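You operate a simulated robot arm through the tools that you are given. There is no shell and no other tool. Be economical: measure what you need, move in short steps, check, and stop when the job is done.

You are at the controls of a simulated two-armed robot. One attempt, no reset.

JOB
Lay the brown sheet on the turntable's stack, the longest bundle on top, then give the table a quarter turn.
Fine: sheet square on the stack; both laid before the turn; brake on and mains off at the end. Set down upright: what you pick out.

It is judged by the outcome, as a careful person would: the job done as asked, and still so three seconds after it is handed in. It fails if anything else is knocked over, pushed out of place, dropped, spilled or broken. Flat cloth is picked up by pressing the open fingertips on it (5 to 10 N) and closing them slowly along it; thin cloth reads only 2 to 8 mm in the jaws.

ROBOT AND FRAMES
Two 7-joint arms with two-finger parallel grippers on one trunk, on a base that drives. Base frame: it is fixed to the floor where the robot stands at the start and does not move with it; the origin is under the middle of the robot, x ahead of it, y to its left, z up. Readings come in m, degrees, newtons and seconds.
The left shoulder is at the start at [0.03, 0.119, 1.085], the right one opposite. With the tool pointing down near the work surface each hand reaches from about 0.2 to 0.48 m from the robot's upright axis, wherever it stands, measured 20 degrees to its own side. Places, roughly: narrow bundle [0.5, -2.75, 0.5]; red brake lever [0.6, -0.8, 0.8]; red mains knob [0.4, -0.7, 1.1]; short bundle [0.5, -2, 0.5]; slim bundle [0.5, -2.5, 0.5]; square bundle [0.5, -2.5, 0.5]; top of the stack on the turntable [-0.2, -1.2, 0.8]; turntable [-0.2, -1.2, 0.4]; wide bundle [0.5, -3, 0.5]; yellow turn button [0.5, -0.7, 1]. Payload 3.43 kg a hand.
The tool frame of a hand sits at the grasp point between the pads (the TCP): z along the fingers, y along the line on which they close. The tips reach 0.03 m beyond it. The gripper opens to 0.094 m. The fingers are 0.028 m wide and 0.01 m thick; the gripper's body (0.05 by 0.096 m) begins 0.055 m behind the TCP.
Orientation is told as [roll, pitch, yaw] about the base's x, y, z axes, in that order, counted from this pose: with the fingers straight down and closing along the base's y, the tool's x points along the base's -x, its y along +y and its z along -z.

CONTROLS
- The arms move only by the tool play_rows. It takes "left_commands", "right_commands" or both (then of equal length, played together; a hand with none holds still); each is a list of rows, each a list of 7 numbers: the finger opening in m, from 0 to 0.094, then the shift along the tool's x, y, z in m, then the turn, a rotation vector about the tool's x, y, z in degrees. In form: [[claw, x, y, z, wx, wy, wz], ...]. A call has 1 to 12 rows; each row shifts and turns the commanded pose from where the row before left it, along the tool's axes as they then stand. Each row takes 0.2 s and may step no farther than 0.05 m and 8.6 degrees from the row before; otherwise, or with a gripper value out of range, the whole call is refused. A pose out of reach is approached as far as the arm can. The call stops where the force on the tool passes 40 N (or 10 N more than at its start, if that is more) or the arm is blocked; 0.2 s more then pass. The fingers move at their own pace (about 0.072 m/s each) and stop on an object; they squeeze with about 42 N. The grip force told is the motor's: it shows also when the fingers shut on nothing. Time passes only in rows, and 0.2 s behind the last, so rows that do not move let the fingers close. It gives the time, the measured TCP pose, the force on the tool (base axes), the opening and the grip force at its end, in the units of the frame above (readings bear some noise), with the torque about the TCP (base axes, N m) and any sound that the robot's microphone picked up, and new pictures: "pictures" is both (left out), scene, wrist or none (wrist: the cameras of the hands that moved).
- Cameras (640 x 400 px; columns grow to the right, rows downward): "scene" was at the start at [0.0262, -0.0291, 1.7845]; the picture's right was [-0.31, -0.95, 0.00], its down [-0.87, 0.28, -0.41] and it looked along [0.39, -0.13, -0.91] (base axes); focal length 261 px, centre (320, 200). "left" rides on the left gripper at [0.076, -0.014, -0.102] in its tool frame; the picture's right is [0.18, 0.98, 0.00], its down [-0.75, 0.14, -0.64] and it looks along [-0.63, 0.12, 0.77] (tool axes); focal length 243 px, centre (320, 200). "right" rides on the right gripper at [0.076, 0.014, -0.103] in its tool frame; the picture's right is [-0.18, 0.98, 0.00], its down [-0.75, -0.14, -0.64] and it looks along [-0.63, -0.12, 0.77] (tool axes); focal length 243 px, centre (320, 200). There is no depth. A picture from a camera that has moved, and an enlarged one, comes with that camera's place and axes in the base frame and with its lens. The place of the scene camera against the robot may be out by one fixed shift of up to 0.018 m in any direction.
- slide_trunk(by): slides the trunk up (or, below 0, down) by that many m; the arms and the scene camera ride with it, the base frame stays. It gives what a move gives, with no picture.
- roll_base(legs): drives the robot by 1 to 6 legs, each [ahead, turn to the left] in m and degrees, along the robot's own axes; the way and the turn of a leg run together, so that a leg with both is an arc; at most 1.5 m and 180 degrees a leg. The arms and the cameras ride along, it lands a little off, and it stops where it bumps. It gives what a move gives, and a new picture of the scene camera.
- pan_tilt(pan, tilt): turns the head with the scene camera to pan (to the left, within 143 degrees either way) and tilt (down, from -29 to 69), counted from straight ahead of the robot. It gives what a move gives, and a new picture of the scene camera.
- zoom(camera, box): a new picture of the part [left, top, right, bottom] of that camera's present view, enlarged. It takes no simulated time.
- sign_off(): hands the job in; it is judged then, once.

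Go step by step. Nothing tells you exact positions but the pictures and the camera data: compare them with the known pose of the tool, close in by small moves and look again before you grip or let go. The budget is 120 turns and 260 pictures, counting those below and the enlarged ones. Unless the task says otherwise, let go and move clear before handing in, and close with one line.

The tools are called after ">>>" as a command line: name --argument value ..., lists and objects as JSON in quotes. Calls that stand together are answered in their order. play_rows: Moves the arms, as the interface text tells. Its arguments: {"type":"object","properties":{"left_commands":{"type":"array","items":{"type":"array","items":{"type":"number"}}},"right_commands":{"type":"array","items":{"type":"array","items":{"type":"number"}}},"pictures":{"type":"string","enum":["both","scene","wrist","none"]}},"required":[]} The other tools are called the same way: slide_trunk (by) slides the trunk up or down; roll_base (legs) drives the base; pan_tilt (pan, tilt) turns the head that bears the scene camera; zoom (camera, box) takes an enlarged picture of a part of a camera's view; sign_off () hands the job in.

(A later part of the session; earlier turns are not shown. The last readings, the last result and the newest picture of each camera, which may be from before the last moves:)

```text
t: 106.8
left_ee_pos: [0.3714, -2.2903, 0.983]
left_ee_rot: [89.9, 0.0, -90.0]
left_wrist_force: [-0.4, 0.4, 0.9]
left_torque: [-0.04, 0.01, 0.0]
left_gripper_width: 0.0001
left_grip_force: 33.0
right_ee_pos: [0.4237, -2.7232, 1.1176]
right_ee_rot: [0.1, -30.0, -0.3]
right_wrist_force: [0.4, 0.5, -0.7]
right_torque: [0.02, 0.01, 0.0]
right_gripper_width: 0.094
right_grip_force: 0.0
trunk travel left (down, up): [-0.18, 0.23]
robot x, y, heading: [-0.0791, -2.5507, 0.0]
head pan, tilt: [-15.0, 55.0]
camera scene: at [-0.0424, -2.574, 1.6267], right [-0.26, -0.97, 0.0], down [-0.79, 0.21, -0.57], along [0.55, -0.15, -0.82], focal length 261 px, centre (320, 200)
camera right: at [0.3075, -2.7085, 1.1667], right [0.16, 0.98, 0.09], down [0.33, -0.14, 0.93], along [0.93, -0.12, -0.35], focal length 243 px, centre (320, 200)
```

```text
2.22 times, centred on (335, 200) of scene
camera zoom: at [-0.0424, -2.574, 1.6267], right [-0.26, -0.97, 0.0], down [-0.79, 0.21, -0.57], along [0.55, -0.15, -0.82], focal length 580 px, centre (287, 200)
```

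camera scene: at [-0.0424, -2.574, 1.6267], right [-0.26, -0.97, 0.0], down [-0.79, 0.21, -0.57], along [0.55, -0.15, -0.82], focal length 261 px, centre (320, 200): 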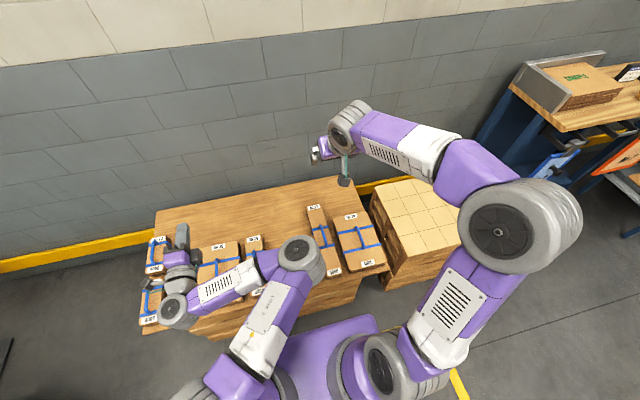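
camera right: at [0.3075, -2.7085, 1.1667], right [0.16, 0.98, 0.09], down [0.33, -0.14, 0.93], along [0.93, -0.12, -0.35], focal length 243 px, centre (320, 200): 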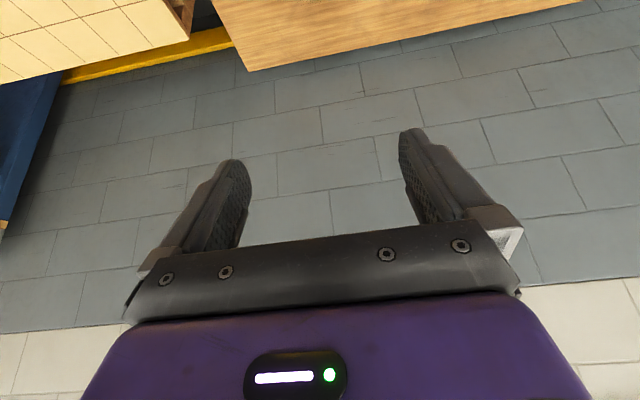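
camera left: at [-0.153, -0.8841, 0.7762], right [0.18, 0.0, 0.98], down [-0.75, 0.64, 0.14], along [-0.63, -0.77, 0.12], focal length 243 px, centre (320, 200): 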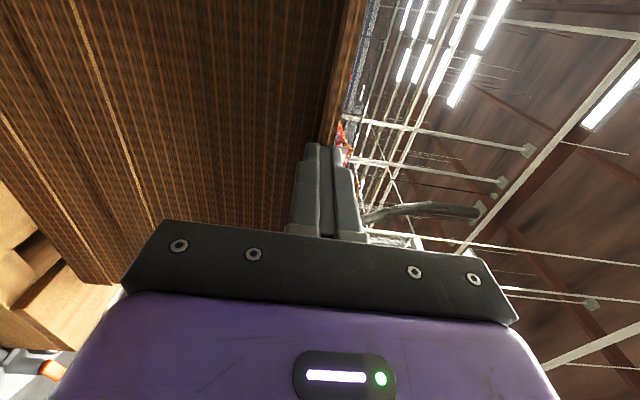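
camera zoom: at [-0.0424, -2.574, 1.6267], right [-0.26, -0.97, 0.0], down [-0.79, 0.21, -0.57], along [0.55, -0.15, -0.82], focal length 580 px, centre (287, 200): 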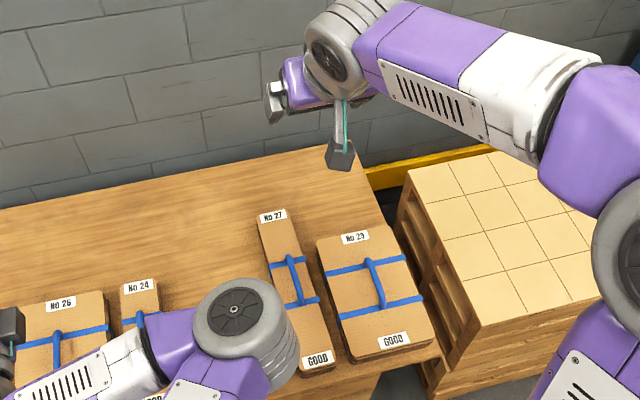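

The handle is near (0.46, -2.72, 0.56). I lower the trunk a little and bring the hand down to about z 0.72.

>>> slide_trunk --by -0.1

>>> play_rows --right_commands '[[0.07, 0.0175, 0, 0.0395, 0, 0, 0], [0.07, 0.0175, 0, 0.0395, 0, 0, 0], [0.07, 0.0175, 0, 0.0395, 0, 0, 0], [0.07, 0.0175, 0, 0.0395, 0, 0, 0], [0.07, 0.0175, 0, 0.0395, 0, 0, 0], [0.07, 0.0175, 0, 0.0395, 0, 0, 0], [0.07, 0.0175, 0, 0.0395, 0, 0, 0]]'

>>> zoom --camera "scene" --box '[270, 110, 420, 310]'

```text
t: 108.2
left_ee_pos: [0.3716, -2.2914, 0.8838]
left_ee_rot: [89.9, 0.0, -90.1]
left_wrist_force: [0.3, 0.3, 0.4]
left_torque: [0.02, 0.01, 0.01]
left_gripper_width: 0.0
left_grip_force: 32.0
right_ee_pos: [0.4236, -2.7255, 1.0173]
right_ee_rot: [0.1, -30.0, -0.1]
right_wrist_force: [0.3, -0.3, 0.7]
right_torque: [0.02, 0.0, 0.0]
right_gripper_width: 0.0939
right_grip_force: 0.1
trunk travel left (down, up): [-0.08, 0.33]
robot x, y, heading: [-0.0817, -2.5431, 0.1]
head pan, tilt: [-15.0, 55.0]
```

```text
t: 109.8
left_ee_pos: [0.3714, -2.2912, 0.8829]
left_ee_rot: [89.9, 0.0, -90.1]
left_wrist_force: [0.2, -0.2, 0.2]
left_torque: [-0.01, 0.0, 0.0]
left_gripper_width: 0.0002
left_grip_force: 32.8
right_ee_pos: [0.4555, -2.7262, 0.7177]
right_ee_rot: [0.0, -30.1, -0.2]
right_wrist_force: [-0.3, -0.2, -0.3]
right_torque: [0.0, 0.02, 0.01]
right_gripper_width: 0.07
right_grip_force: 0.2
trunk travel left (down, up): [-0.08, 0.33]
robot x, y, heading: [-0.0808, -2.5462, 0.5]
head pan, tilt: [-15.0, 55.0]
camera scene: at [-0.0432, -2.575, 1.5267], right [-0.26, -0.97, 0.0], down [-0.79, 0.21, -0.57], along [0.55, -0.15, -0.82], focal length 261 px, centre (320, 200)
camera right: at [0.339, -2.7108, 0.7676], right [0.16, 0.98, 0.09], down [0.33, -0.14, 0.93], along [0.93, -0.12, -0.35], focal length 243 px, centre (320, 200)
```

scene: 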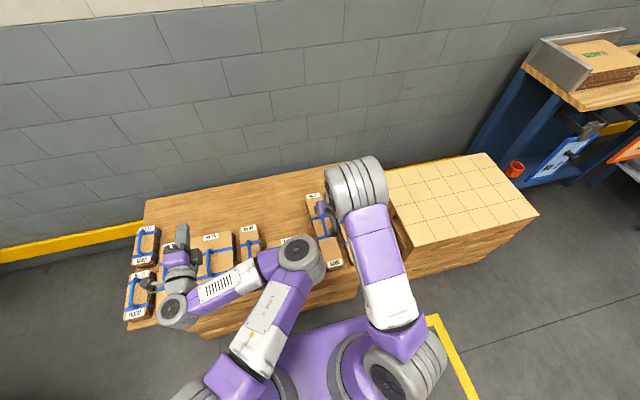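
right: 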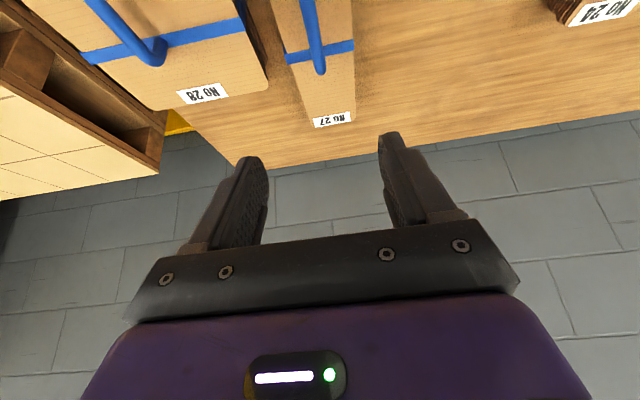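

```text
2.00 times, centred on (345, 210) of scene
camera zoom: at [-0.0432, -2.575, 1.5267], right [-0.26, -0.97, 0.0], down [-0.79, 0.21, -0.57], along [0.55, -0.15, -0.82], focal length 522 px, centre (270, 180)
```

zoom: 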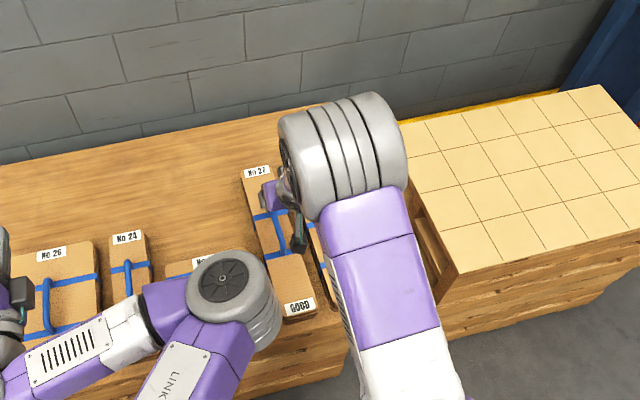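

The handle lies straight ahead below, at y≈-2.722 with its far bend near x≈0.51. I descend another 8 cm and look again.

>>> play_rows --right_commands '[[0.07, 0.0075, 0.002, 0.0305, 0, 0, 0], [0.07, 0.0075, 0.002, 0.0305, 0, 0, 0], [0.07, 0.007, 0, 0.026, 0, 0, 0]]'

>>> zoom --camera "right" --box '[160, 0, 480, 240]'

```text
t: 110.6
left_ee_pos: [0.3722, -2.2913, 0.883]
left_ee_rot: [89.9, 0.1, -90.1]
left_wrist_force: [-0.4, -1.0, 0.0]
left_torque: [0.0, -0.02, 0.0]
left_gripper_width: 0.0003
left_grip_force: 33.2
right_ee_pos: [0.4794, -2.7203, 0.6297]
right_ee_rot: [0.1, -30.1, -0.2]
right_wrist_force: [0.3, 0.4, 0.3]
right_torque: [0.0, 0.0, -0.02]
right_gripper_width: 0.0699
right_grip_force: 0.1
trunk travel left (down, up): [-0.08, 0.33]
robot x, y, heading: [-0.082, -2.5439, 0.0]
head pan, tilt: [-15.0, 55.0]
camera scene: at [-0.0435, -2.575, 1.5267], right [-0.26, -0.97, 0.0], down [-0.79, 0.21, -0.57], along [0.55, -0.15, -0.82], focal length 261 px, centre (320, 200)
camera right: at [0.3633, -2.7061, 0.68], right [0.16, 0.98, 0.09], down [0.33, -0.14, 0.93], along [0.93, -0.12, -0.35], focal length 243 px, centre (320, 200)
```

scene: 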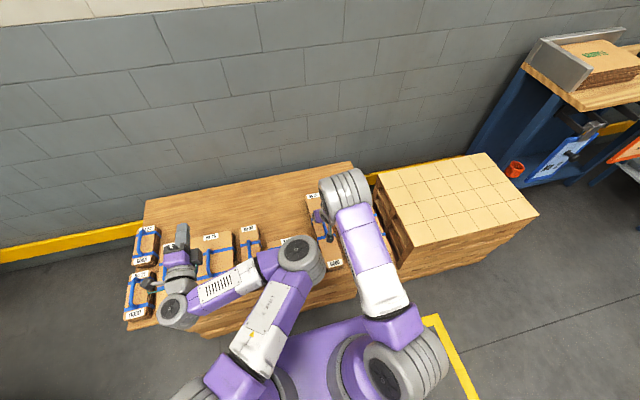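
right: 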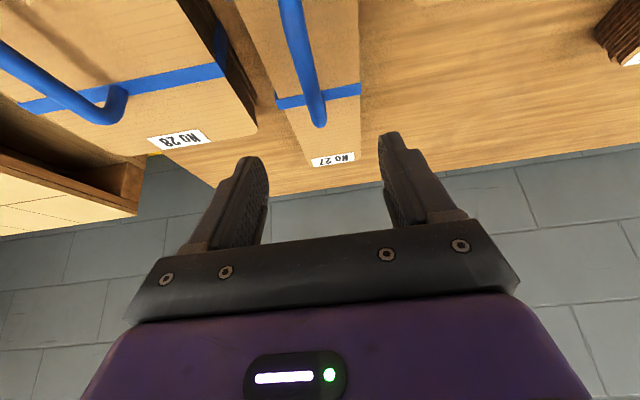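

```text
1.67 times, centred on (320, 120) of right
camera zoom: at [0.3633, -2.7061, 0.68], right [0.16, 0.98, 0.09], down [0.33, -0.14, 0.93], along [0.93, -0.12, -0.35], focal length 404 px, centre (320, 333)
```

zoom: 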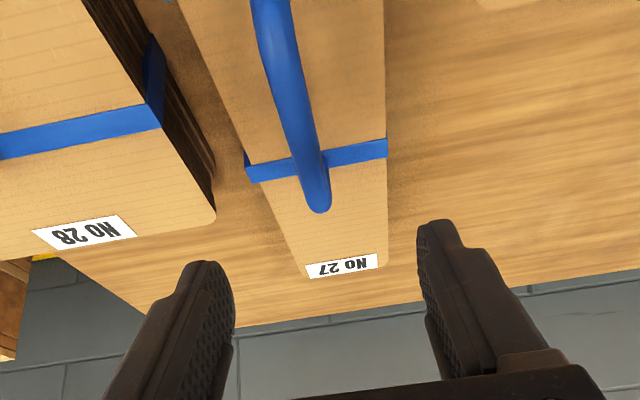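

The bar runs along x at y≈-2.721, z≈0.555, lined up with the hand. I descend onto it.

>>> play_rows --right_commands '[[0.05, 0.0129, 0, 0.0196, 0, 0, 0], [0.05, 0.0129, 0, 0.0196, 0, 0, 0], [0.05, 0.0129, 0, 0.0196, 0, 0, 0]]'

>>> zoom --camera "right" --box '[160, 0, 480, 240]'

>>> zoom --camera "scene" --box '[280, 150, 380, 290]'

```text
t: 111.4
left_ee_pos: [0.37, -2.2908, 0.8823]
left_ee_rot: [89.9, 0.0, -90.1]
left_wrist_force: [-0.2, 0.6, 0.5]
left_torque: [-0.01, 0.0, 0.01]
left_gripper_width: 0.0001
left_grip_force: 32.9
right_ee_pos: [0.475, -2.7205, 0.5593]
right_ee_rot: [0.1, -29.9, -0.1]
right_wrist_force: [0.2, 0.3, 0.1]
right_torque: [0.0, -0.01, -0.02]
right_gripper_width: 0.0497
right_grip_force: 0.1
trunk travel left (down, up): [-0.08, 0.33]
robot x, y, heading: [-0.0824, -2.5464, 0.3]
head pan, tilt: [-15.0, 55.0]
camera scene: at [-0.0436, -2.575, 1.5267], right [-0.26, -0.97, 0.0], down [-0.79, 0.21, -0.57], along [0.55, -0.15, -0.82], focal length 261 px, centre (320, 200)
camera right: at [0.3582, -2.705, 0.6088], right [0.16, 0.98, 0.09], down [0.33, -0.14, 0.93], along [0.93, -0.12, -0.35], focal length 243 px, centre (320, 200)
```

scene: 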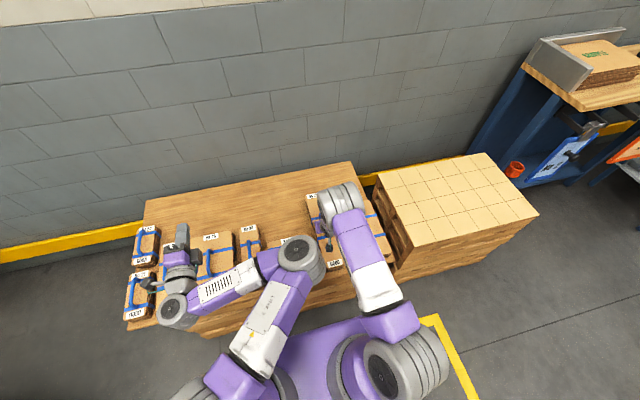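
right: 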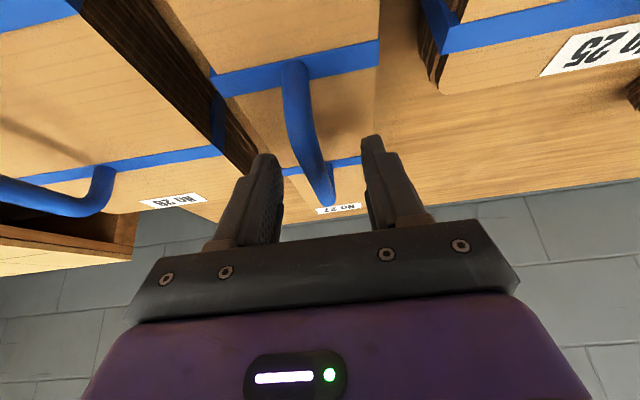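

```text
1.67 times, centred on (320, 120) of right
camera zoom: at [0.3582, -2.705, 0.6088], right [0.16, 0.98, 0.09], down [0.33, -0.14, 0.93], along [0.93, -0.12, -0.35], focal length 404 px, centre (320, 333)
```

zoom: 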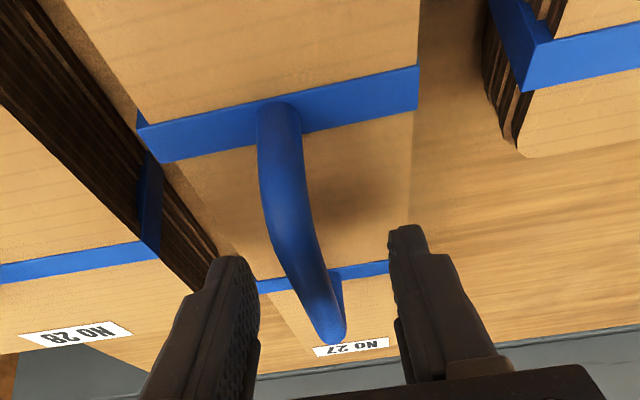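

```text
2.86 times, centred on (330, 220) of scene
camera zoom: at [-0.0436, -2.575, 1.5267], right [-0.26, -0.97, 0.0], down [-0.79, 0.21, -0.57], along [0.55, -0.15, -0.82], focal length 745 px, centre (291, 143)
```

zoom: 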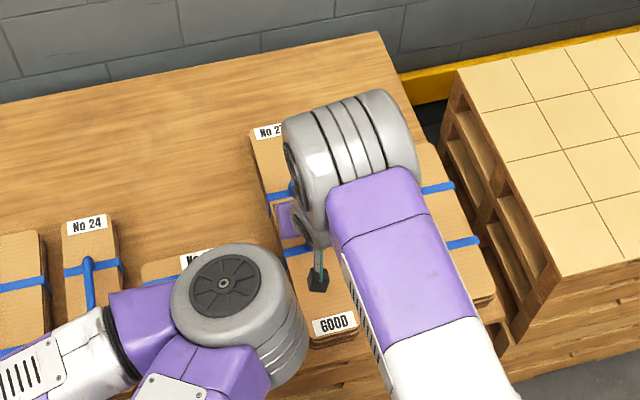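

The bar is between the fingers at the grasp point, with the top face about 4 cm below it. I close and test-lift.

>>> play_rows --right_commands '[[0.03, 0, 0, 0, 0, 0, 0], [0.01, 0, 0, 0, 0, 0, 0], [0.0, 0, 0, 0, 0, 0, 0], [0.0, 0, 0, 0, 0, 0, 0], [0.0, -0.005, 0, -0.0087, 0, 0, 0], [0.0, -0.005, 0, -0.0087, 0, 0, 0], [0.0, -0.005, 0, -0.0087, 0, 0, 0]]'

>>> zoom --camera "scene" --box '[280, 150, 380, 290]'

```text
t: 113.0
left_ee_pos: [0.3726, -2.2912, 0.8829]
left_ee_rot: [90.0, 0.0, -90.1]
left_wrist_force: [0.4, 0.1, 0.2]
left_torque: [0.01, 0.03, -0.01]
left_gripper_width: 0.0
left_grip_force: 32.9
right_ee_pos: [0.475, -2.7207, 0.5896]
right_ee_rot: [-0.1, -30.0, -0.1]
right_wrist_force: [-0.1, -0.4, -1.4]
right_torque: [0.02, 0.04, 0.02]
right_gripper_width: 0.0122
right_grip_force: 41.9
trunk travel left (down, up): [-0.08, 0.33]
robot x, y, heading: [-0.0807, -2.5464, 0.1]
head pan, tilt: [-15.0, 55.0]
camera scene: at [-0.0436, -2.575, 1.5267], right [-0.26, -0.97, 0.0], down [-0.79, 0.21, -0.57], along [0.55, -0.15, -0.82], focal length 261 px, centre (320, 200)
camera right: at [0.3586, -2.7052, 0.64], right [0.16, 0.98, 0.09], down [0.33, -0.14, 0.93], along [0.93, -0.12, -0.35], focal length 243 px, centre (320, 200)
```

scene: 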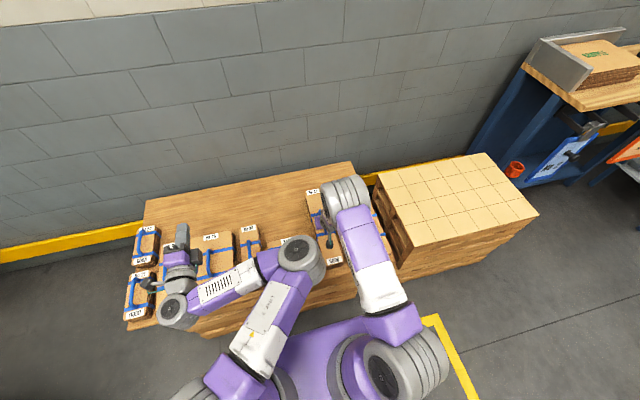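
right: 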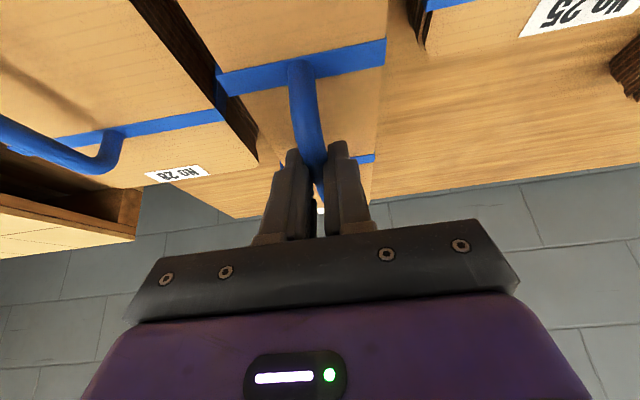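

```text
2.86 times, centred on (330, 220) of scene
camera zoom: at [-0.0436, -2.575, 1.5267], right [-0.26, -0.97, 0.0], down [-0.79, 0.21, -0.57], along [0.55, -0.15, -0.82], focal length 745 px, centre (291, 143)
```

zoom: 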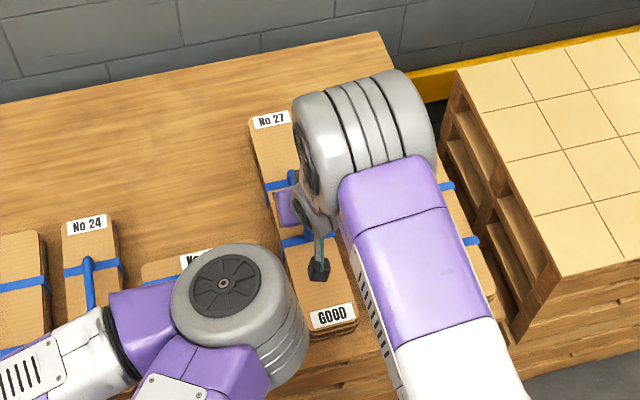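

The bar is gripped (12 mm) and the bundle has come up with the hand; it is light. I raise the trunk to lift it straight clear.

>>> slide_trunk --by 0.33

>>> play_rows --right_commands '[[0.0, 0.02, 0, -0.03, 0, 0, 0], [0.0, 0.02, 0, -0.03, 0, 0, 0], [0.0, 0.02, 0, -0.03, 0, 0, 0]]'

```text
t: 116.2
left_ee_pos: [0.3722, -2.2908, 1.2113]
left_ee_rot: [89.9, 0.0, -90.1]
left_wrist_force: [-0.5, -0.2, 0.5]
left_torque: [-0.01, -0.01, -0.02]
left_gripper_width: 0.0
left_grip_force: 32.2
right_ee_pos: [0.4747, -2.7205, 0.9195]
right_ee_rot: [0.0, -30.0, -0.1]
right_wrist_force: [-0.3, 0.7, -1.0]
right_torque: [0.0, 0.05, -0.02]
right_gripper_width: 0.0122
right_grip_force: 41.6
trunk travel left (down, up): [-0.41, 0.0]
robot x, y, heading: [-0.082, -2.5459, 0.1]
head pan, tilt: [-15.0, 55.0]
```

```text
t: 117.0
left_ee_pos: [0.3714, -2.2916, 1.214]
left_ee_rot: [90.0, -0.1, -90.1]
left_wrist_force: [0.1, 0.5, 0.3]
left_torque: [-0.02, 0.01, 0.01]
left_gripper_width: 0.0
left_grip_force: 32.4
right_ee_pos: [0.3807, -2.722, 0.9661]
right_ee_rot: [0.0, -30.2, -0.1]
right_wrist_force: [-0.7, -0.8, -1.6]
right_torque: [0.05, 0.03, 0.0]
right_gripper_width: 0.0121
right_grip_force: 42.0
trunk travel left (down, up): [-0.41, 0.0]
robot x, y, heading: [-0.0824, -2.5439, 0.2]
head pan, tilt: [-15.0, 55.0]
camera scene: at [-0.0448, -2.5749, 1.8568], right [-0.26, -0.97, 0.0], down [-0.79, 0.21, -0.57], along [0.55, -0.15, -0.82], focal length 261 px, centre (320, 200)
camera right: at [0.2628, -2.7065, 1.0162], right [0.16, 0.98, 0.09], down [0.33, -0.14, 0.93], along [0.93, -0.12, -0.35], focal length 243 px, centre (320, 200)
```

scene: 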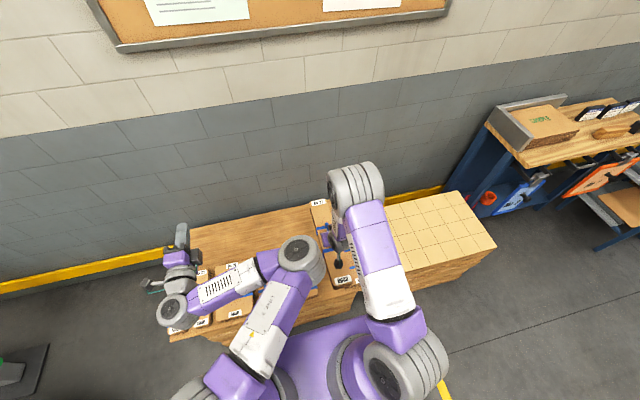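
right: 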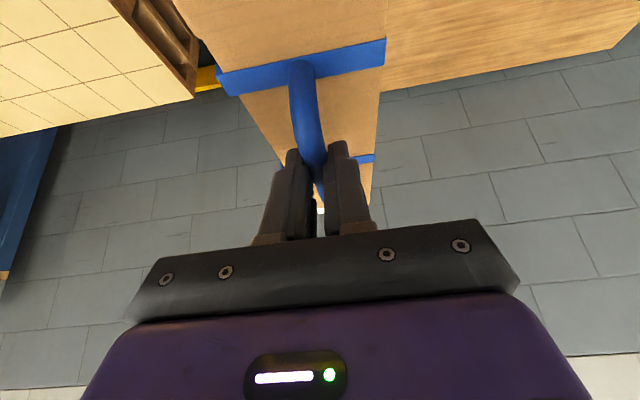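

The bundle is up, level and upright. I back away and drive round to the west end of the turntable, where the bundle will already lie along the stack.

>>> roll_base --legs '[[-0.6, 0], [0, 109], [1.5, 0], [0.09, 0], [0, -109]]'

>>> pan_tilt --pan 0 --tilt 45

```text
t: 137.4
left_ee_pos: [-0.8238, -0.7508, 1.2132]
left_ee_rot: [89.9, 0.0, -86.6]
left_wrist_force: [-0.1, 0.1, 0.9]
left_torque: [0.0, -0.03, 0.0]
left_gripper_width: 0.0
left_grip_force: 32.3
right_ee_pos: [-0.7867, -1.179, 0.9655]
right_ee_rot: [0.0, -30.0, 3.5]
right_wrist_force: [-0.5, 0.3, -1.7]
right_torque: [-0.02, 0.08, -0.01]
right_gripper_width: 0.012
right_grip_force: 41.9
trunk travel left (down, up): [-0.41, 0.0]
robot x, y, heading: [-1.2652, -1.031, 3.5]
head pan, tilt: [-15.0, 55.0]
camera scene: at [-1.22, -1.0595, 1.8567], right [-0.2, -0.98, 0.0], down [-0.8, 0.16, -0.57], along [0.56, -0.11, -0.82], focal length 261 px, centre (320, 200)
```

scene: 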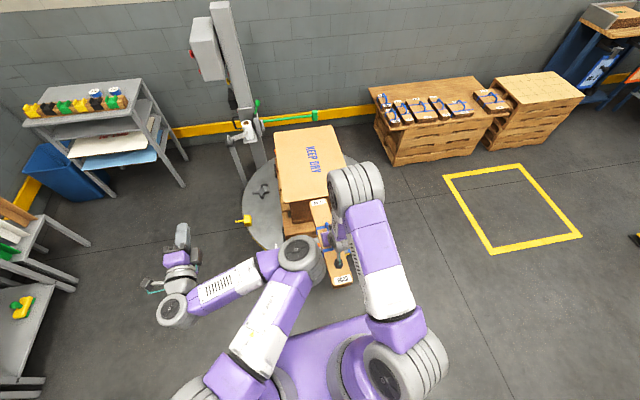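

```text
t: 138.2
left_ee_pos: [-0.8239, -0.7504, 1.2131]
left_ee_rot: [90.0, 0.0, -86.6]
left_wrist_force: [-0.6, 0.4, 0.0]
left_torque: [-0.01, 0.0, -0.01]
left_gripper_width: 0.0003
left_grip_force: 33.0
right_ee_pos: [-0.7859, -1.1799, 0.9664]
right_ee_rot: [0.0, -30.0, 3.5]
right_wrist_force: [0.1, 0.5, -1.1]
right_torque: [0.02, 0.04, -0.05]
right_gripper_width: 0.0119
right_grip_force: 41.7
trunk travel left (down, up): [-0.41, 0.0]
robot x, y, heading: [-1.2596, -1.0328, 3.7]
head pan, tilt: [0.0, 45.0]
camera scene: at [-1.2095, -1.0401, 1.8701], right [0.06, -1.0, 0.0], down [-0.71, -0.04, -0.71], along [0.71, 0.04, -0.71], focal length 261 px, centre (320, 200)
```

scene: 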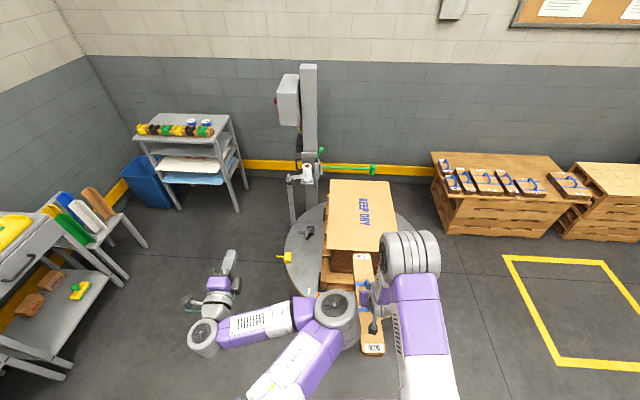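

I straighten the heading, then test the forward reach at this height, still well above the sheet.

>>> roll_base --legs '[[0.1, -3.6]]'

>>> play_rows --right_commands '[[0.0, -0.035, 0, 0.02, 0, 0, 0], [0.0, -0.035, 0, 0.02, 0, 0, 0], [0.0, -0.035, 0, 0.02, 0, 0, 0], [0.0, -0.035, 0, 0.02, 0, 0, 0], [0.0, -0.035, 0, 0.02, 0, 0, 0], [0.0, -0.035, 0, 0.02, 0, 0, 0], [0.0, -0.018, 0, 0.01, 0, 0, 0]]' --pictures "scene"

```text
t: 139.3
left_ee_pos: [-0.7084, -0.775, 1.2121]
left_ee_rot: [90.0, -0.1, -90.1]
left_wrist_force: [-0.6, 0.3, 0.4]
left_torque: [0.01, -0.02, 0.01]
left_gripper_width: 0.0
left_grip_force: 33.3
right_ee_pos: [-0.6987, -1.2058, 0.9656]
right_ee_rot: [0.0, -30.0, -0.2]
right_wrist_force: [0.2, 0.8, -1.5]
right_torque: [-0.01, 0.05, 0.02]
right_gripper_width: 0.012
right_grip_force: 42.1
trunk travel left (down, up): [-0.41, 0.0]
robot x, y, heading: [-1.1629, -1.0295, 0.0]
head pan, tilt: [0.0, 45.0]
camera scene: at [-1.111, -1.04, 1.8702], right [0.0, -1.0, 0.0], down [-0.71, 0.0, -0.71], along [0.71, 0.0, -0.71], focal length 261 px, centre (320, 200)
```

scene: 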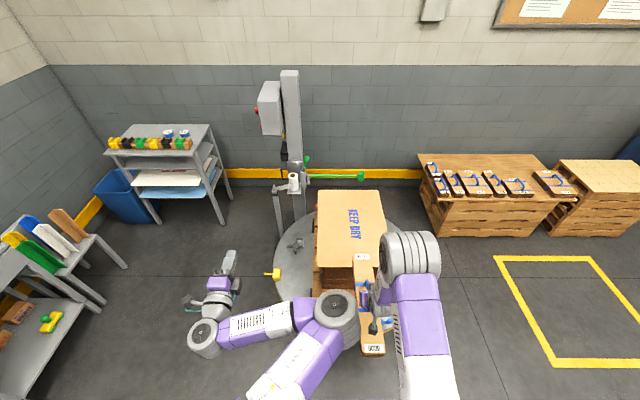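

```text
t: 140.9
left_ee_pos: [-0.7084, -0.7759, 1.2126]
left_ee_rot: [89.9, 0.0, -90.3]
left_wrist_force: [-0.2, -1.0, 1.3]
left_torque: [0.0, 0.02, 0.0]
left_gripper_width: 0.0
left_grip_force: 33.2
right_ee_pos: [-0.4376, -1.2053, 0.9668]
right_ee_rot: [0.0, -29.8, -0.2]
right_wrist_force: [0.5, -0.5, -2.7]
right_torque: [0.02, 0.05, -0.01]
right_gripper_width: 0.0119
right_grip_force: 42.0
trunk travel left (down, up): [-0.41, 0.0]
robot x, y, heading: [-1.1603, -1.0329, 0.2]
head pan, tilt: [0.0, 45.0]
camera scene: at [-1.1107, -1.0402, 1.8701], right [0.0, -1.0, 0.0], down [-0.71, 0.0, -0.71], along [0.71, 0.0, -0.71], focal length 261 px, centre (320, 200)
```

scene: 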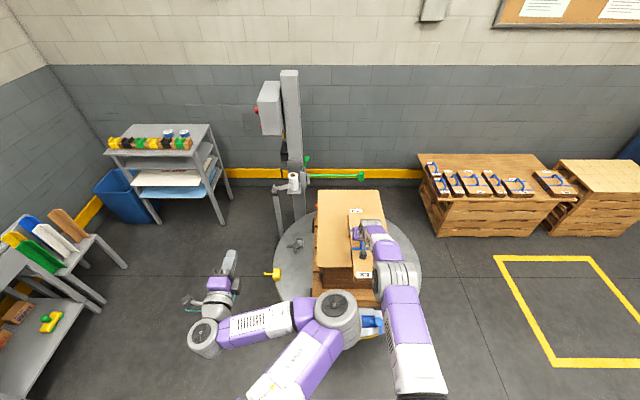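

The reach is fine at 0.72 m. I roll forward 0.14 m and check the clearance to the turntable.

>>> roll_base --legs '[[0.14, 0]]'

>>> play_rows --right_commands '[[0.0, -0.026, 0.005, 0.015, 0, 0, 0], [0.0, -0.0225, 0.005, 0.013, 0, 0, 0]]' --pictures "scene"

>>> pan_tilt --pan -5 --tilt 60

>>> zoom --camera "scene" --box '[220, 40, 460, 240]'

```text
t: 142.3
left_ee_pos: [-0.566, -0.7758, 1.212]
left_ee_rot: [89.9, 0.0, -90.2]
left_wrist_force: [-0.4, 0.2, -0.2]
left_torque: [0.02, 0.02, 0.02]
left_gripper_width: 0.0
left_grip_force: 33.2
right_ee_pos: [-0.2957, -1.2065, 0.9683]
right_ee_rot: [0.1, -30.0, -0.3]
right_wrist_force: [0.3, -1.0, -1.9]
right_torque: [0.01, 0.01, 0.02]
right_gripper_width: 0.0121
right_grip_force: 42.2
trunk travel left (down, up): [-0.41, 0.0]
robot x, y, heading: [-1.0185, -1.0295, -0.2]
head pan, tilt: [0.0, 45.0]
camera scene: at [-0.9691, -1.04, 1.8702], right [0.0, -1.0, 0.0], down [-0.71, 0.0, -0.71], along [0.71, 0.0, -0.71], focal length 261 px, centre (320, 200)
```

scene: 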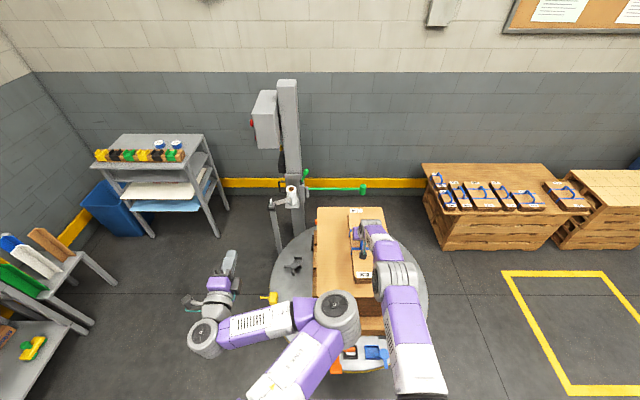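

```text
t: 142.9
left_ee_pos: [-0.5661, -0.7756, 1.2133]
left_ee_rot: [89.9, -0.1, -90.2]
left_wrist_force: [0.0, -0.9, -0.2]
left_torque: [0.0, 0.0, -0.02]
left_gripper_width: 0.0
left_grip_force: 32.9
right_ee_pos: [-0.2823, -1.2009, 0.9715]
right_ee_rot: [0.0, -29.9, -0.3]
right_wrist_force: [0.6, 0.2, -1.9]
right_torque: [0.02, 0.0, -0.01]
right_gripper_width: 0.0119
right_grip_force: 42.0
right hand out of reach, approached as far as the arm can: row 1, 2
trunk travel left (down, up): [-0.41, 0.0]
robot x, y, heading: [-1.0203, -1.0268, -0.1]
head pan, tilt: [0.0, 45.0]
camera scene: at [-0.9687, -1.04, 1.8701], right [0.0, -1.0, 0.0], down [-0.71, 0.0, -0.71], along [0.71, 0.0, -0.71], focal length 261 px, centre (320, 200)
```

scene: 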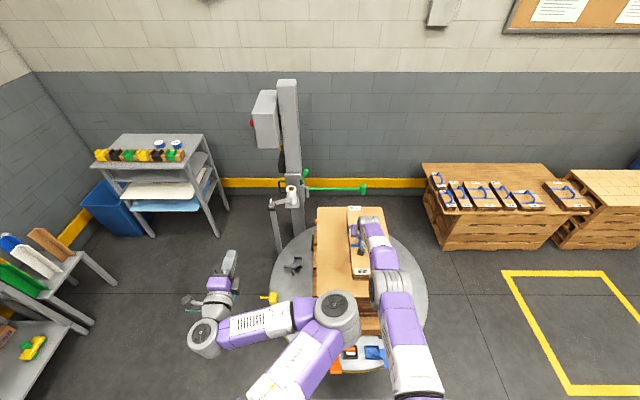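

```text
t: 143.7
left_ee_pos: [-0.5661, -0.7768, 1.2124]
left_ee_rot: [90.0, -0.1, -90.3]
left_wrist_force: [-0.1, -0.4, 0.6]
left_torque: [0.01, -0.01, 0.0]
left_gripper_width: 0.0
left_grip_force: 33.6
right_ee_pos: [-0.2826, -1.2011, 0.9716]
right_ee_rot: [0.0, -30.0, -0.3]
right_wrist_force: [-0.2, 0.0, -1.5]
right_torque: [-0.01, 0.02, 0.04]
right_gripper_width: 0.0118
right_grip_force: 42.0
trunk travel left (down, up): [-0.41, 0.0]
robot x, y, heading: [-1.0192, -1.0318, -0.2]
head pan, tilt: [-5.0, 60.0]
camera scene: at [-0.9845, -1.0458, 1.8507], right [-0.09, -1.0, 0.0], down [-0.86, 0.08, -0.5], along [0.5, -0.04, -0.87], focal length 261 px, centre (320, 200)
```

scene: 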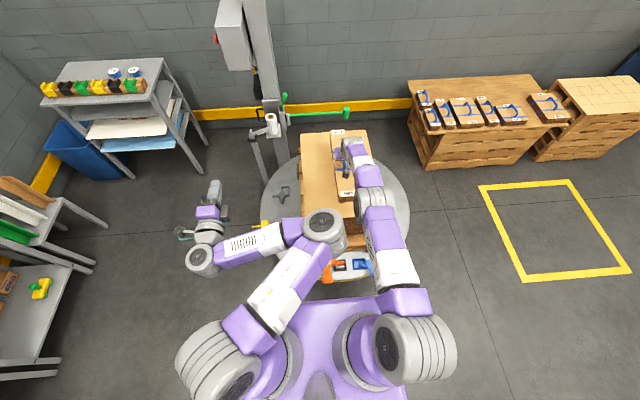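

```text
2.00 times, centred on (340, 140) of scene
camera zoom: at [-0.9845, -1.0458, 1.8507], right [-0.09, -1.0, 0.0], down [-0.86, 0.08, -0.5], along [0.5, -0.04, -0.87], focal length 522 px, centre (280, 320)
```

zoom: 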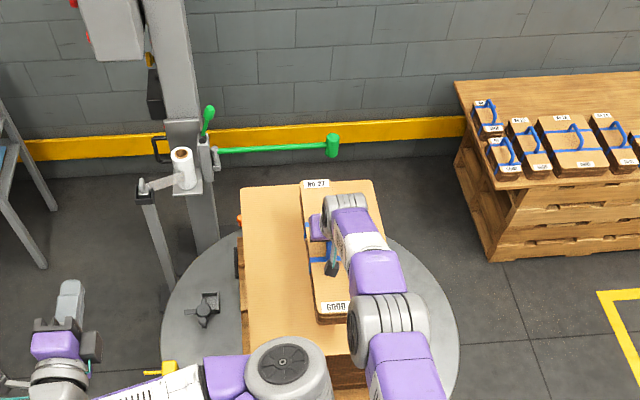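

The arm's reach limit puts the bundle centre at x≈-0.28, so I roll forward another 3.5 cm. The base still clears the turntable rim by several centimetres.

>>> roll_base --legs '[[0.035, 0]]'

>>> slide_trunk --by -0.04

>>> play_rows --right_commands '[[0.0, 0, 0, 0, 0, 0, 0]]'

>>> zoom --camera "scene" --box '[260, 100, 420, 260]'

```text
t: 144.5
left_ee_pos: [-0.5324, -0.7767, 1.2127]
left_ee_rot: [89.8, 0.0, -90.2]
left_wrist_force: [-0.3, -1.1, 0.0]
left_torque: [0.04, -0.01, -0.01]
left_gripper_width: 0.0
left_grip_force: 33.2
right_ee_pos: [-0.249, -1.2007, 0.9715]
right_ee_rot: [0.0, -30.1, -0.2]
right_wrist_force: [0.0, -0.3, -2.3]
right_torque: [0.03, 0.03, 0.02]
right_gripper_width: 0.012
right_grip_force: 41.8
trunk travel left (down, up): [-0.41, 0.0]
robot x, y, heading: [-0.9871, -1.0303, -0.0]
head pan, tilt: [-5.0, 60.0]
camera scene: at [-0.9508, -1.0458, 1.8507], right [-0.09, -1.0, 0.0], down [-0.86, 0.08, -0.5], along [0.5, -0.04, -0.87], focal length 261 px, centre (320, 200)
```

scene: 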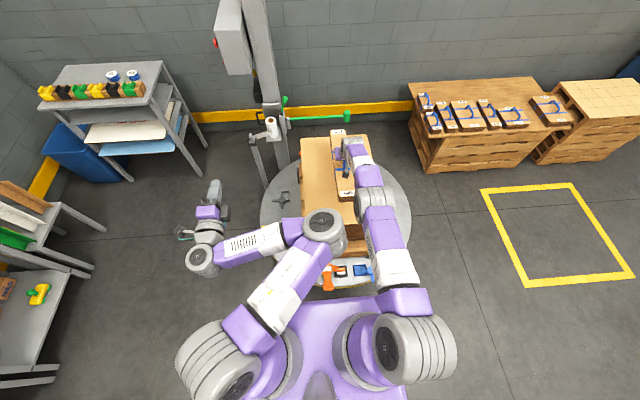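

```text
t: 145.3
left_ee_pos: [-0.5327, -0.7759, 1.1735]
left_ee_rot: [90.0, 0.0, -90.2]
left_wrist_force: [-0.5, 0.0, 0.0]
left_torque: [0.0, 0.02, 0.02]
left_gripper_width: 0.0
left_grip_force: 33.1
right_ee_pos: [-0.2492, -1.2, 0.9313]
right_ee_rot: [0.0, -30.1, -0.2]
right_wrist_force: [-0.2, 0.0, -2.0]
right_torque: [-0.02, 0.04, -0.04]
right_gripper_width: 0.0119
right_grip_force: 41.6
trunk travel left (down, up): [-0.37, 0.04]
robot x, y, heading: [-0.989, -1.033, 0.0]
head pan, tilt: [-5.0, 60.0]
```

```text
t: 145.7
left_ee_pos: [-0.5334, -0.7767, 1.1735]
left_ee_rot: [90.0, 0.1, -90.2]
left_wrist_force: [1.2, -0.5, -1.1]
left_torque: [0.0, 0.02, 0.05]
left_gripper_width: 0.0001
left_grip_force: 32.9
right_ee_pos: [-0.2487, -1.1998, 0.9313]
right_ee_rot: [-0.1, -30.0, -0.2]
right_wrist_force: [0.9, 0.5, -1.1]
right_torque: [0.0, 0.02, 0.0]
right_gripper_width: 0.0118
right_grip_force: 42.3
trunk travel left (down, up): [-0.37, 0.04]
robot x, y, heading: [-0.9879, -1.0293, -0.0]
head pan, tilt: [-5.0, 60.0]
camera scene: at [-0.9506, -1.0458, 1.8107], right [-0.09, -1.0, 0.0], down [-0.86, 0.08, -0.5], along [0.5, -0.04, -0.87], focal length 261 px, centre (320, 200)
camera right: at [-0.3659, -1.1847, 0.9814], right [0.16, 0.98, 0.09], down [0.33, -0.14, 0.93], along [0.93, -0.12, -0.35], focal length 243 px, centre (320, 200)
```

scene: 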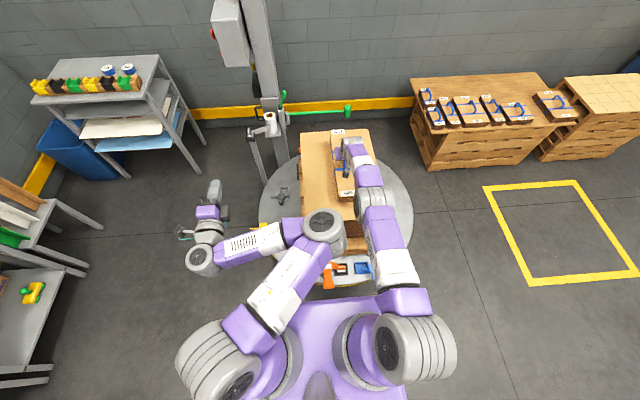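
right: 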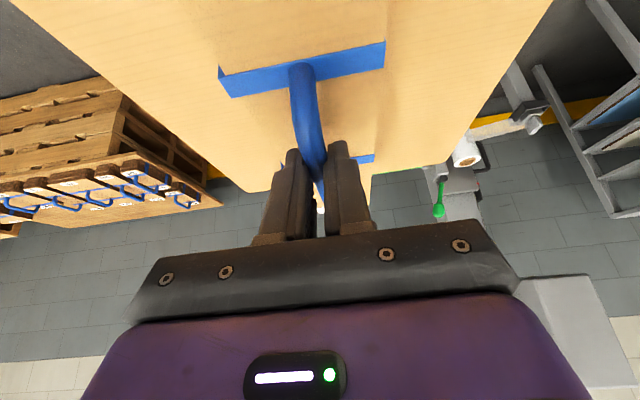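

```text
2.50 times, centred on (340, 180) of scene
camera zoom: at [-0.9506, -1.0458, 1.8107], right [-0.09, -1.0, 0.0], down [-0.86, 0.08, -0.5], along [0.5, -0.04, -0.87], focal length 652 px, centre (270, 250)
```

zoom: 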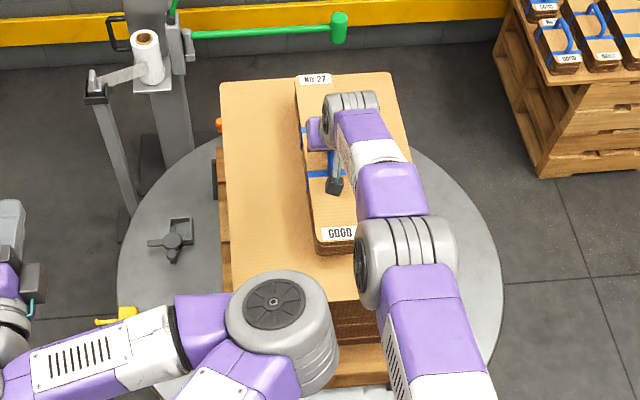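

The bundle is over the middle of the sheet. I lower it in small steps, watching the force.

>>> play_rows --right_commands '[[0.0, 0.004, 0, 0.007, 0, 0, 0], [0.0, 0.004, 0, 0.007, 0, 0, 0], [0.0, 0.003, 0, 0.005, 0, 0, 0]]' --pictures "none"

>>> zoom --camera "scene" --box '[290, 110, 390, 240]'

```text
t: 146.5
left_ee_pos: [-0.5321, -0.7758, 1.1737]
left_ee_rot: [89.9, 0.0, -90.1]
left_wrist_force: [0.3, -0.6, 0.1]
left_torque: [0.01, -0.01, -0.01]
left_gripper_width: 0.0001
left_grip_force: 33.2
right_ee_pos: [-0.2525, -1.2003, 0.9099]
right_ee_rot: [0.0, -29.9, -0.3]
right_wrist_force: [-0.1, -0.5, -2.7]
right_torque: [0.02, 0.02, -0.01]
right_gripper_width: 0.0124
right_grip_force: 42.2
right hand out of reach, approached as far as the arm can: row 2
trunk travel left (down, up): [-0.37, 0.04]
robot x, y, heading: [-0.9895, -1.0304, -0.2]
head pan, tilt: [-5.0, 60.0]
```

```text
3.08 times, centred on (340, 175) of scene
camera zoom: at [-0.95, -1.046, 1.8106], right [-0.09, -1.0, 0.0], down [-0.86, 0.08, -0.5], along [0.5, -0.04, -0.87], focal length 803 px, centre (258, 277)
```

zoom: 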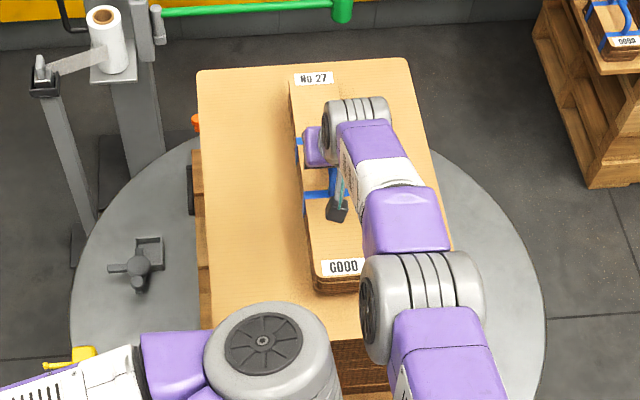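

Still in the air, so I continue down gently.

>>> play_rows --right_commands '[[0.0, 0.0075, 0, 0.002, 0, 0, 0], [0.0, 0.0025, 0, 0.0043, 0, 0, 0], [0.0, 0.0025, 0, 0.0043, 0, 0, 0], [0.0, 0.0025, 0, 0.0043, 0, 0, 0]]' --pictures "wrist"

```text
t: 147.5
left_ee_pos: [-0.5339, -0.7755, 1.1743]
left_ee_rot: [90.0, 0.0, -90.2]
left_wrist_force: [-0.2, 0.0, 0.0]
left_torque: [0.01, -0.02, -0.03]
left_gripper_width: 0.0
left_grip_force: 33.0
right_ee_pos: [-0.2591, -1.1986, 0.8956]
right_ee_rot: [0.0, -30.5, -0.2]
right_wrist_force: [-2.1, -0.1, 15.9]
right_torque: [-0.01, 0.55, -0.06]
right_gripper_width: 0.012
right_grip_force: 42.2
trunk travel left (down, up): [-0.37, 0.04]
robot x, y, heading: [-0.988, -1.0299, 0.3]
head pan, tilt: [-5.0, 60.0]
camera right: at [-0.3753, -1.1842, 0.9443], right [0.16, 0.98, 0.09], down [0.32, -0.14, 0.94], along [0.93, -0.12, -0.34], focal length 243 px, centre (320, 200)
```

right: 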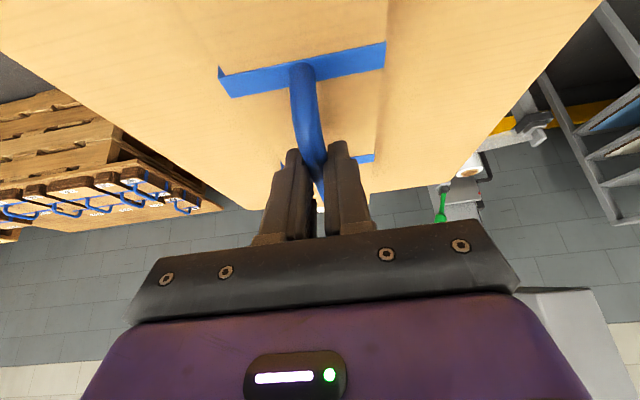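

The bundle has touched down (16 N). I ease off, open, and withdraw up and back along the fingers.

>>> play_rows --right_commands '[[0.0, -0.001, 0, -0.0017, 0, 0, 0], [0.02, 0, 0, 0, 0, 0, 0], [0.05, 0, 0, 0, 0, 0, 0], [0.05, 0, 0, 0, 0, 0, 0], [0.05, -0.005, 0, -0.02, 0, 0, 0], [0.05, -0.005, 0, -0.03, 0, 0, 0], [0.05, 0, 0, -0.04, 0, 0, 0], [0.05, 0, 0, -0.04, 0, 0, 0], [0.05, 0, 0, -0.04, 0, 0, 0]]'

>>> zoom --camera "scene" --box '[260, 100, 420, 260]'

```text
t: 149.5
left_ee_pos: [-0.5334, -0.7767, 1.1725]
left_ee_rot: [89.9, 0.0, -90.2]
left_wrist_force: [-0.1, -0.2, -0.2]
left_torque: [-0.01, -0.04, 0.01]
left_gripper_width: 0.0
left_grip_force: 33.4
right_ee_pos: [-0.3358, -1.1992, 1.0439]
right_ee_rot: [0.0, -29.9, -0.2]
right_wrist_force: [0.1, -0.4, 1.5]
right_torque: [-0.01, 0.03, 0.02]
right_gripper_width: 0.05
right_grip_force: 0.1
trunk travel left (down, up): [-0.37, 0.04]
robot x, y, heading: [-0.9871, -1.0295, -0.0]
head pan, tilt: [-5.0, 60.0]
camera scene: at [-0.9522, -1.0455, 1.8107], right [-0.09, -1.0, 0.0], down [-0.86, 0.08, -0.5], along [0.5, -0.04, -0.87], focal length 261 px, centre (320, 200)
camera right: at [-0.4517, -1.1831, 1.0947], right [0.16, 0.98, 0.09], down [0.33, -0.14, 0.93], along [0.93, -0.12, -0.35], focal length 243 px, centre (320, 200)
```

scene: 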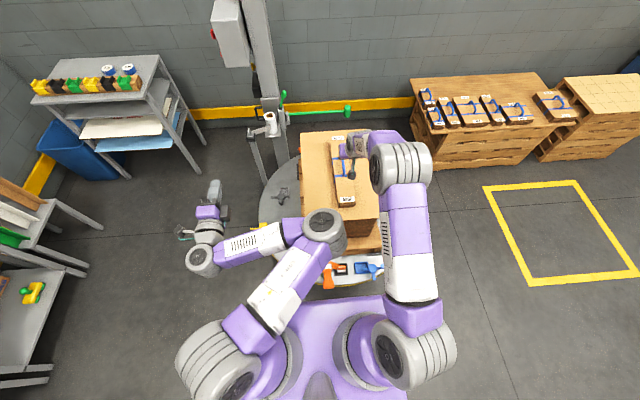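
right: 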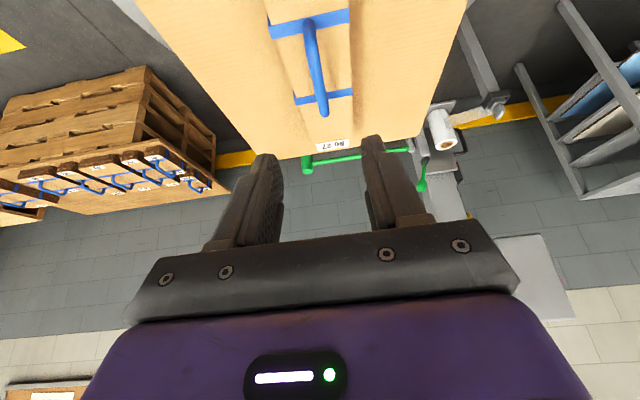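

```text
2.50 times, centred on (340, 180) of scene
camera zoom: at [-0.9522, -1.0455, 1.8107], right [-0.09, -1.0, 0.0], down [-0.86, 0.08, -0.5], along [0.5, -0.04, -0.87], focal length 652 px, centre (270, 250)
```

zoom: 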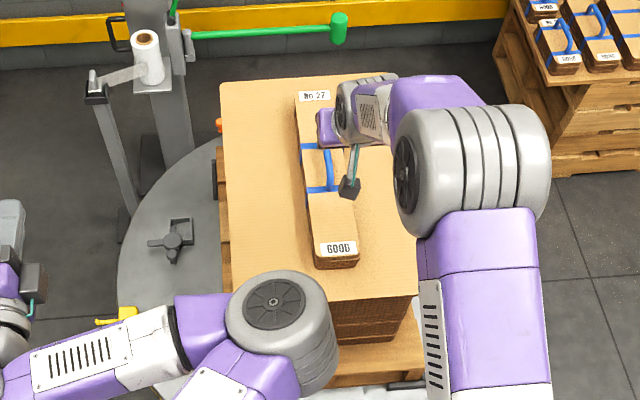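

Both are laid: the bundle sits upright, centred on the sheet. Now I retract and drive to the north side to look at the control panel.

>>> play_rows --right_commands '[[0.05, 0, 0, -0.045, 0, 0, 0], [0.05, 0.02, 0, -0.045, 0, 0, 0], [0.05, 0.04, 0, -0.025, 0, 0, 0], [0.05, 0.04, 0, -0.025, 0, 0, 0], [0.05, 0.04, 0, -0.025, 0, 0, 0]]' --pictures "none"

>>> roll_base --legs '[[-0.3, 0], [0, 52], [1.05, 0], [0, -52]]'

```text
t: 150.7
left_ee_pos: [-0.5344, -0.7758, 1.1727]
left_ee_rot: [90.0, 0.1, -90.1]
left_wrist_force: [0.0, 0.4, -0.5]
left_torque: [-0.01, -0.05, 0.0]
left_gripper_width: 0.0
left_grip_force: 33.0
right_ee_pos: [-0.5379, -1.1988, 1.1165]
right_ee_rot: [-0.1, -30.0, -0.2]
right_wrist_force: [1.1, 0.5, -0.1]
right_torque: [0.01, -0.03, -0.05]
right_gripper_width: 0.05
right_grip_force: 0.2
trunk travel left (down, up): [-0.37, 0.04]
robot x, y, heading: [-0.9845, -1.0321, 0.0]
head pan, tilt: [-5.0, 60.0]
```

```text
t: 162.5
left_ee_pos: [-0.1948, 0.0547, 1.1737]
left_ee_rot: [89.9, 0.0, -90.3]
left_wrist_force: [-0.2, -0.8, 0.1]
left_torque: [-0.02, 0.0, -0.04]
left_gripper_width: 0.0
left_grip_force: 32.9
right_ee_pos: [-0.198, -0.3679, 1.1173]
right_ee_rot: [0.0, -30.0, -0.3]
right_wrist_force: [0.2, 0.0, -0.5]
right_torque: [0.02, 0.0, 0.02]
right_gripper_width: 0.05
right_grip_force: 0.0
trunk travel left (down, up): [-0.37, 0.04]
robot x, y, heading: [-0.6498, -0.2033, -0.2]
head pan, tilt: [-5.0, 60.0]
camera scene: at [-0.6133, -0.2154, 1.8107], right [-0.09, -1.0, 0.0], down [-0.86, 0.08, -0.5], along [0.5, -0.04, -0.87], focal length 261 px, centre (320, 200)
```

scene: 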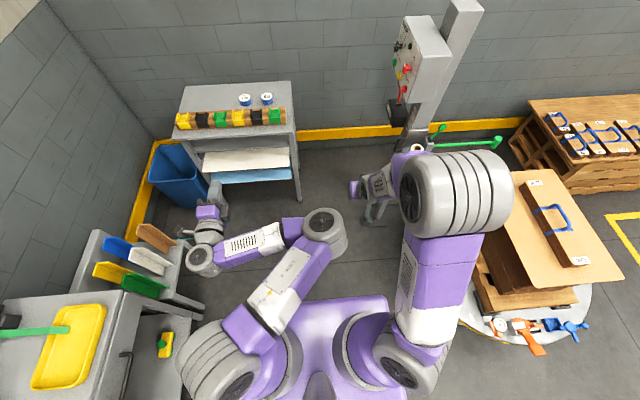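

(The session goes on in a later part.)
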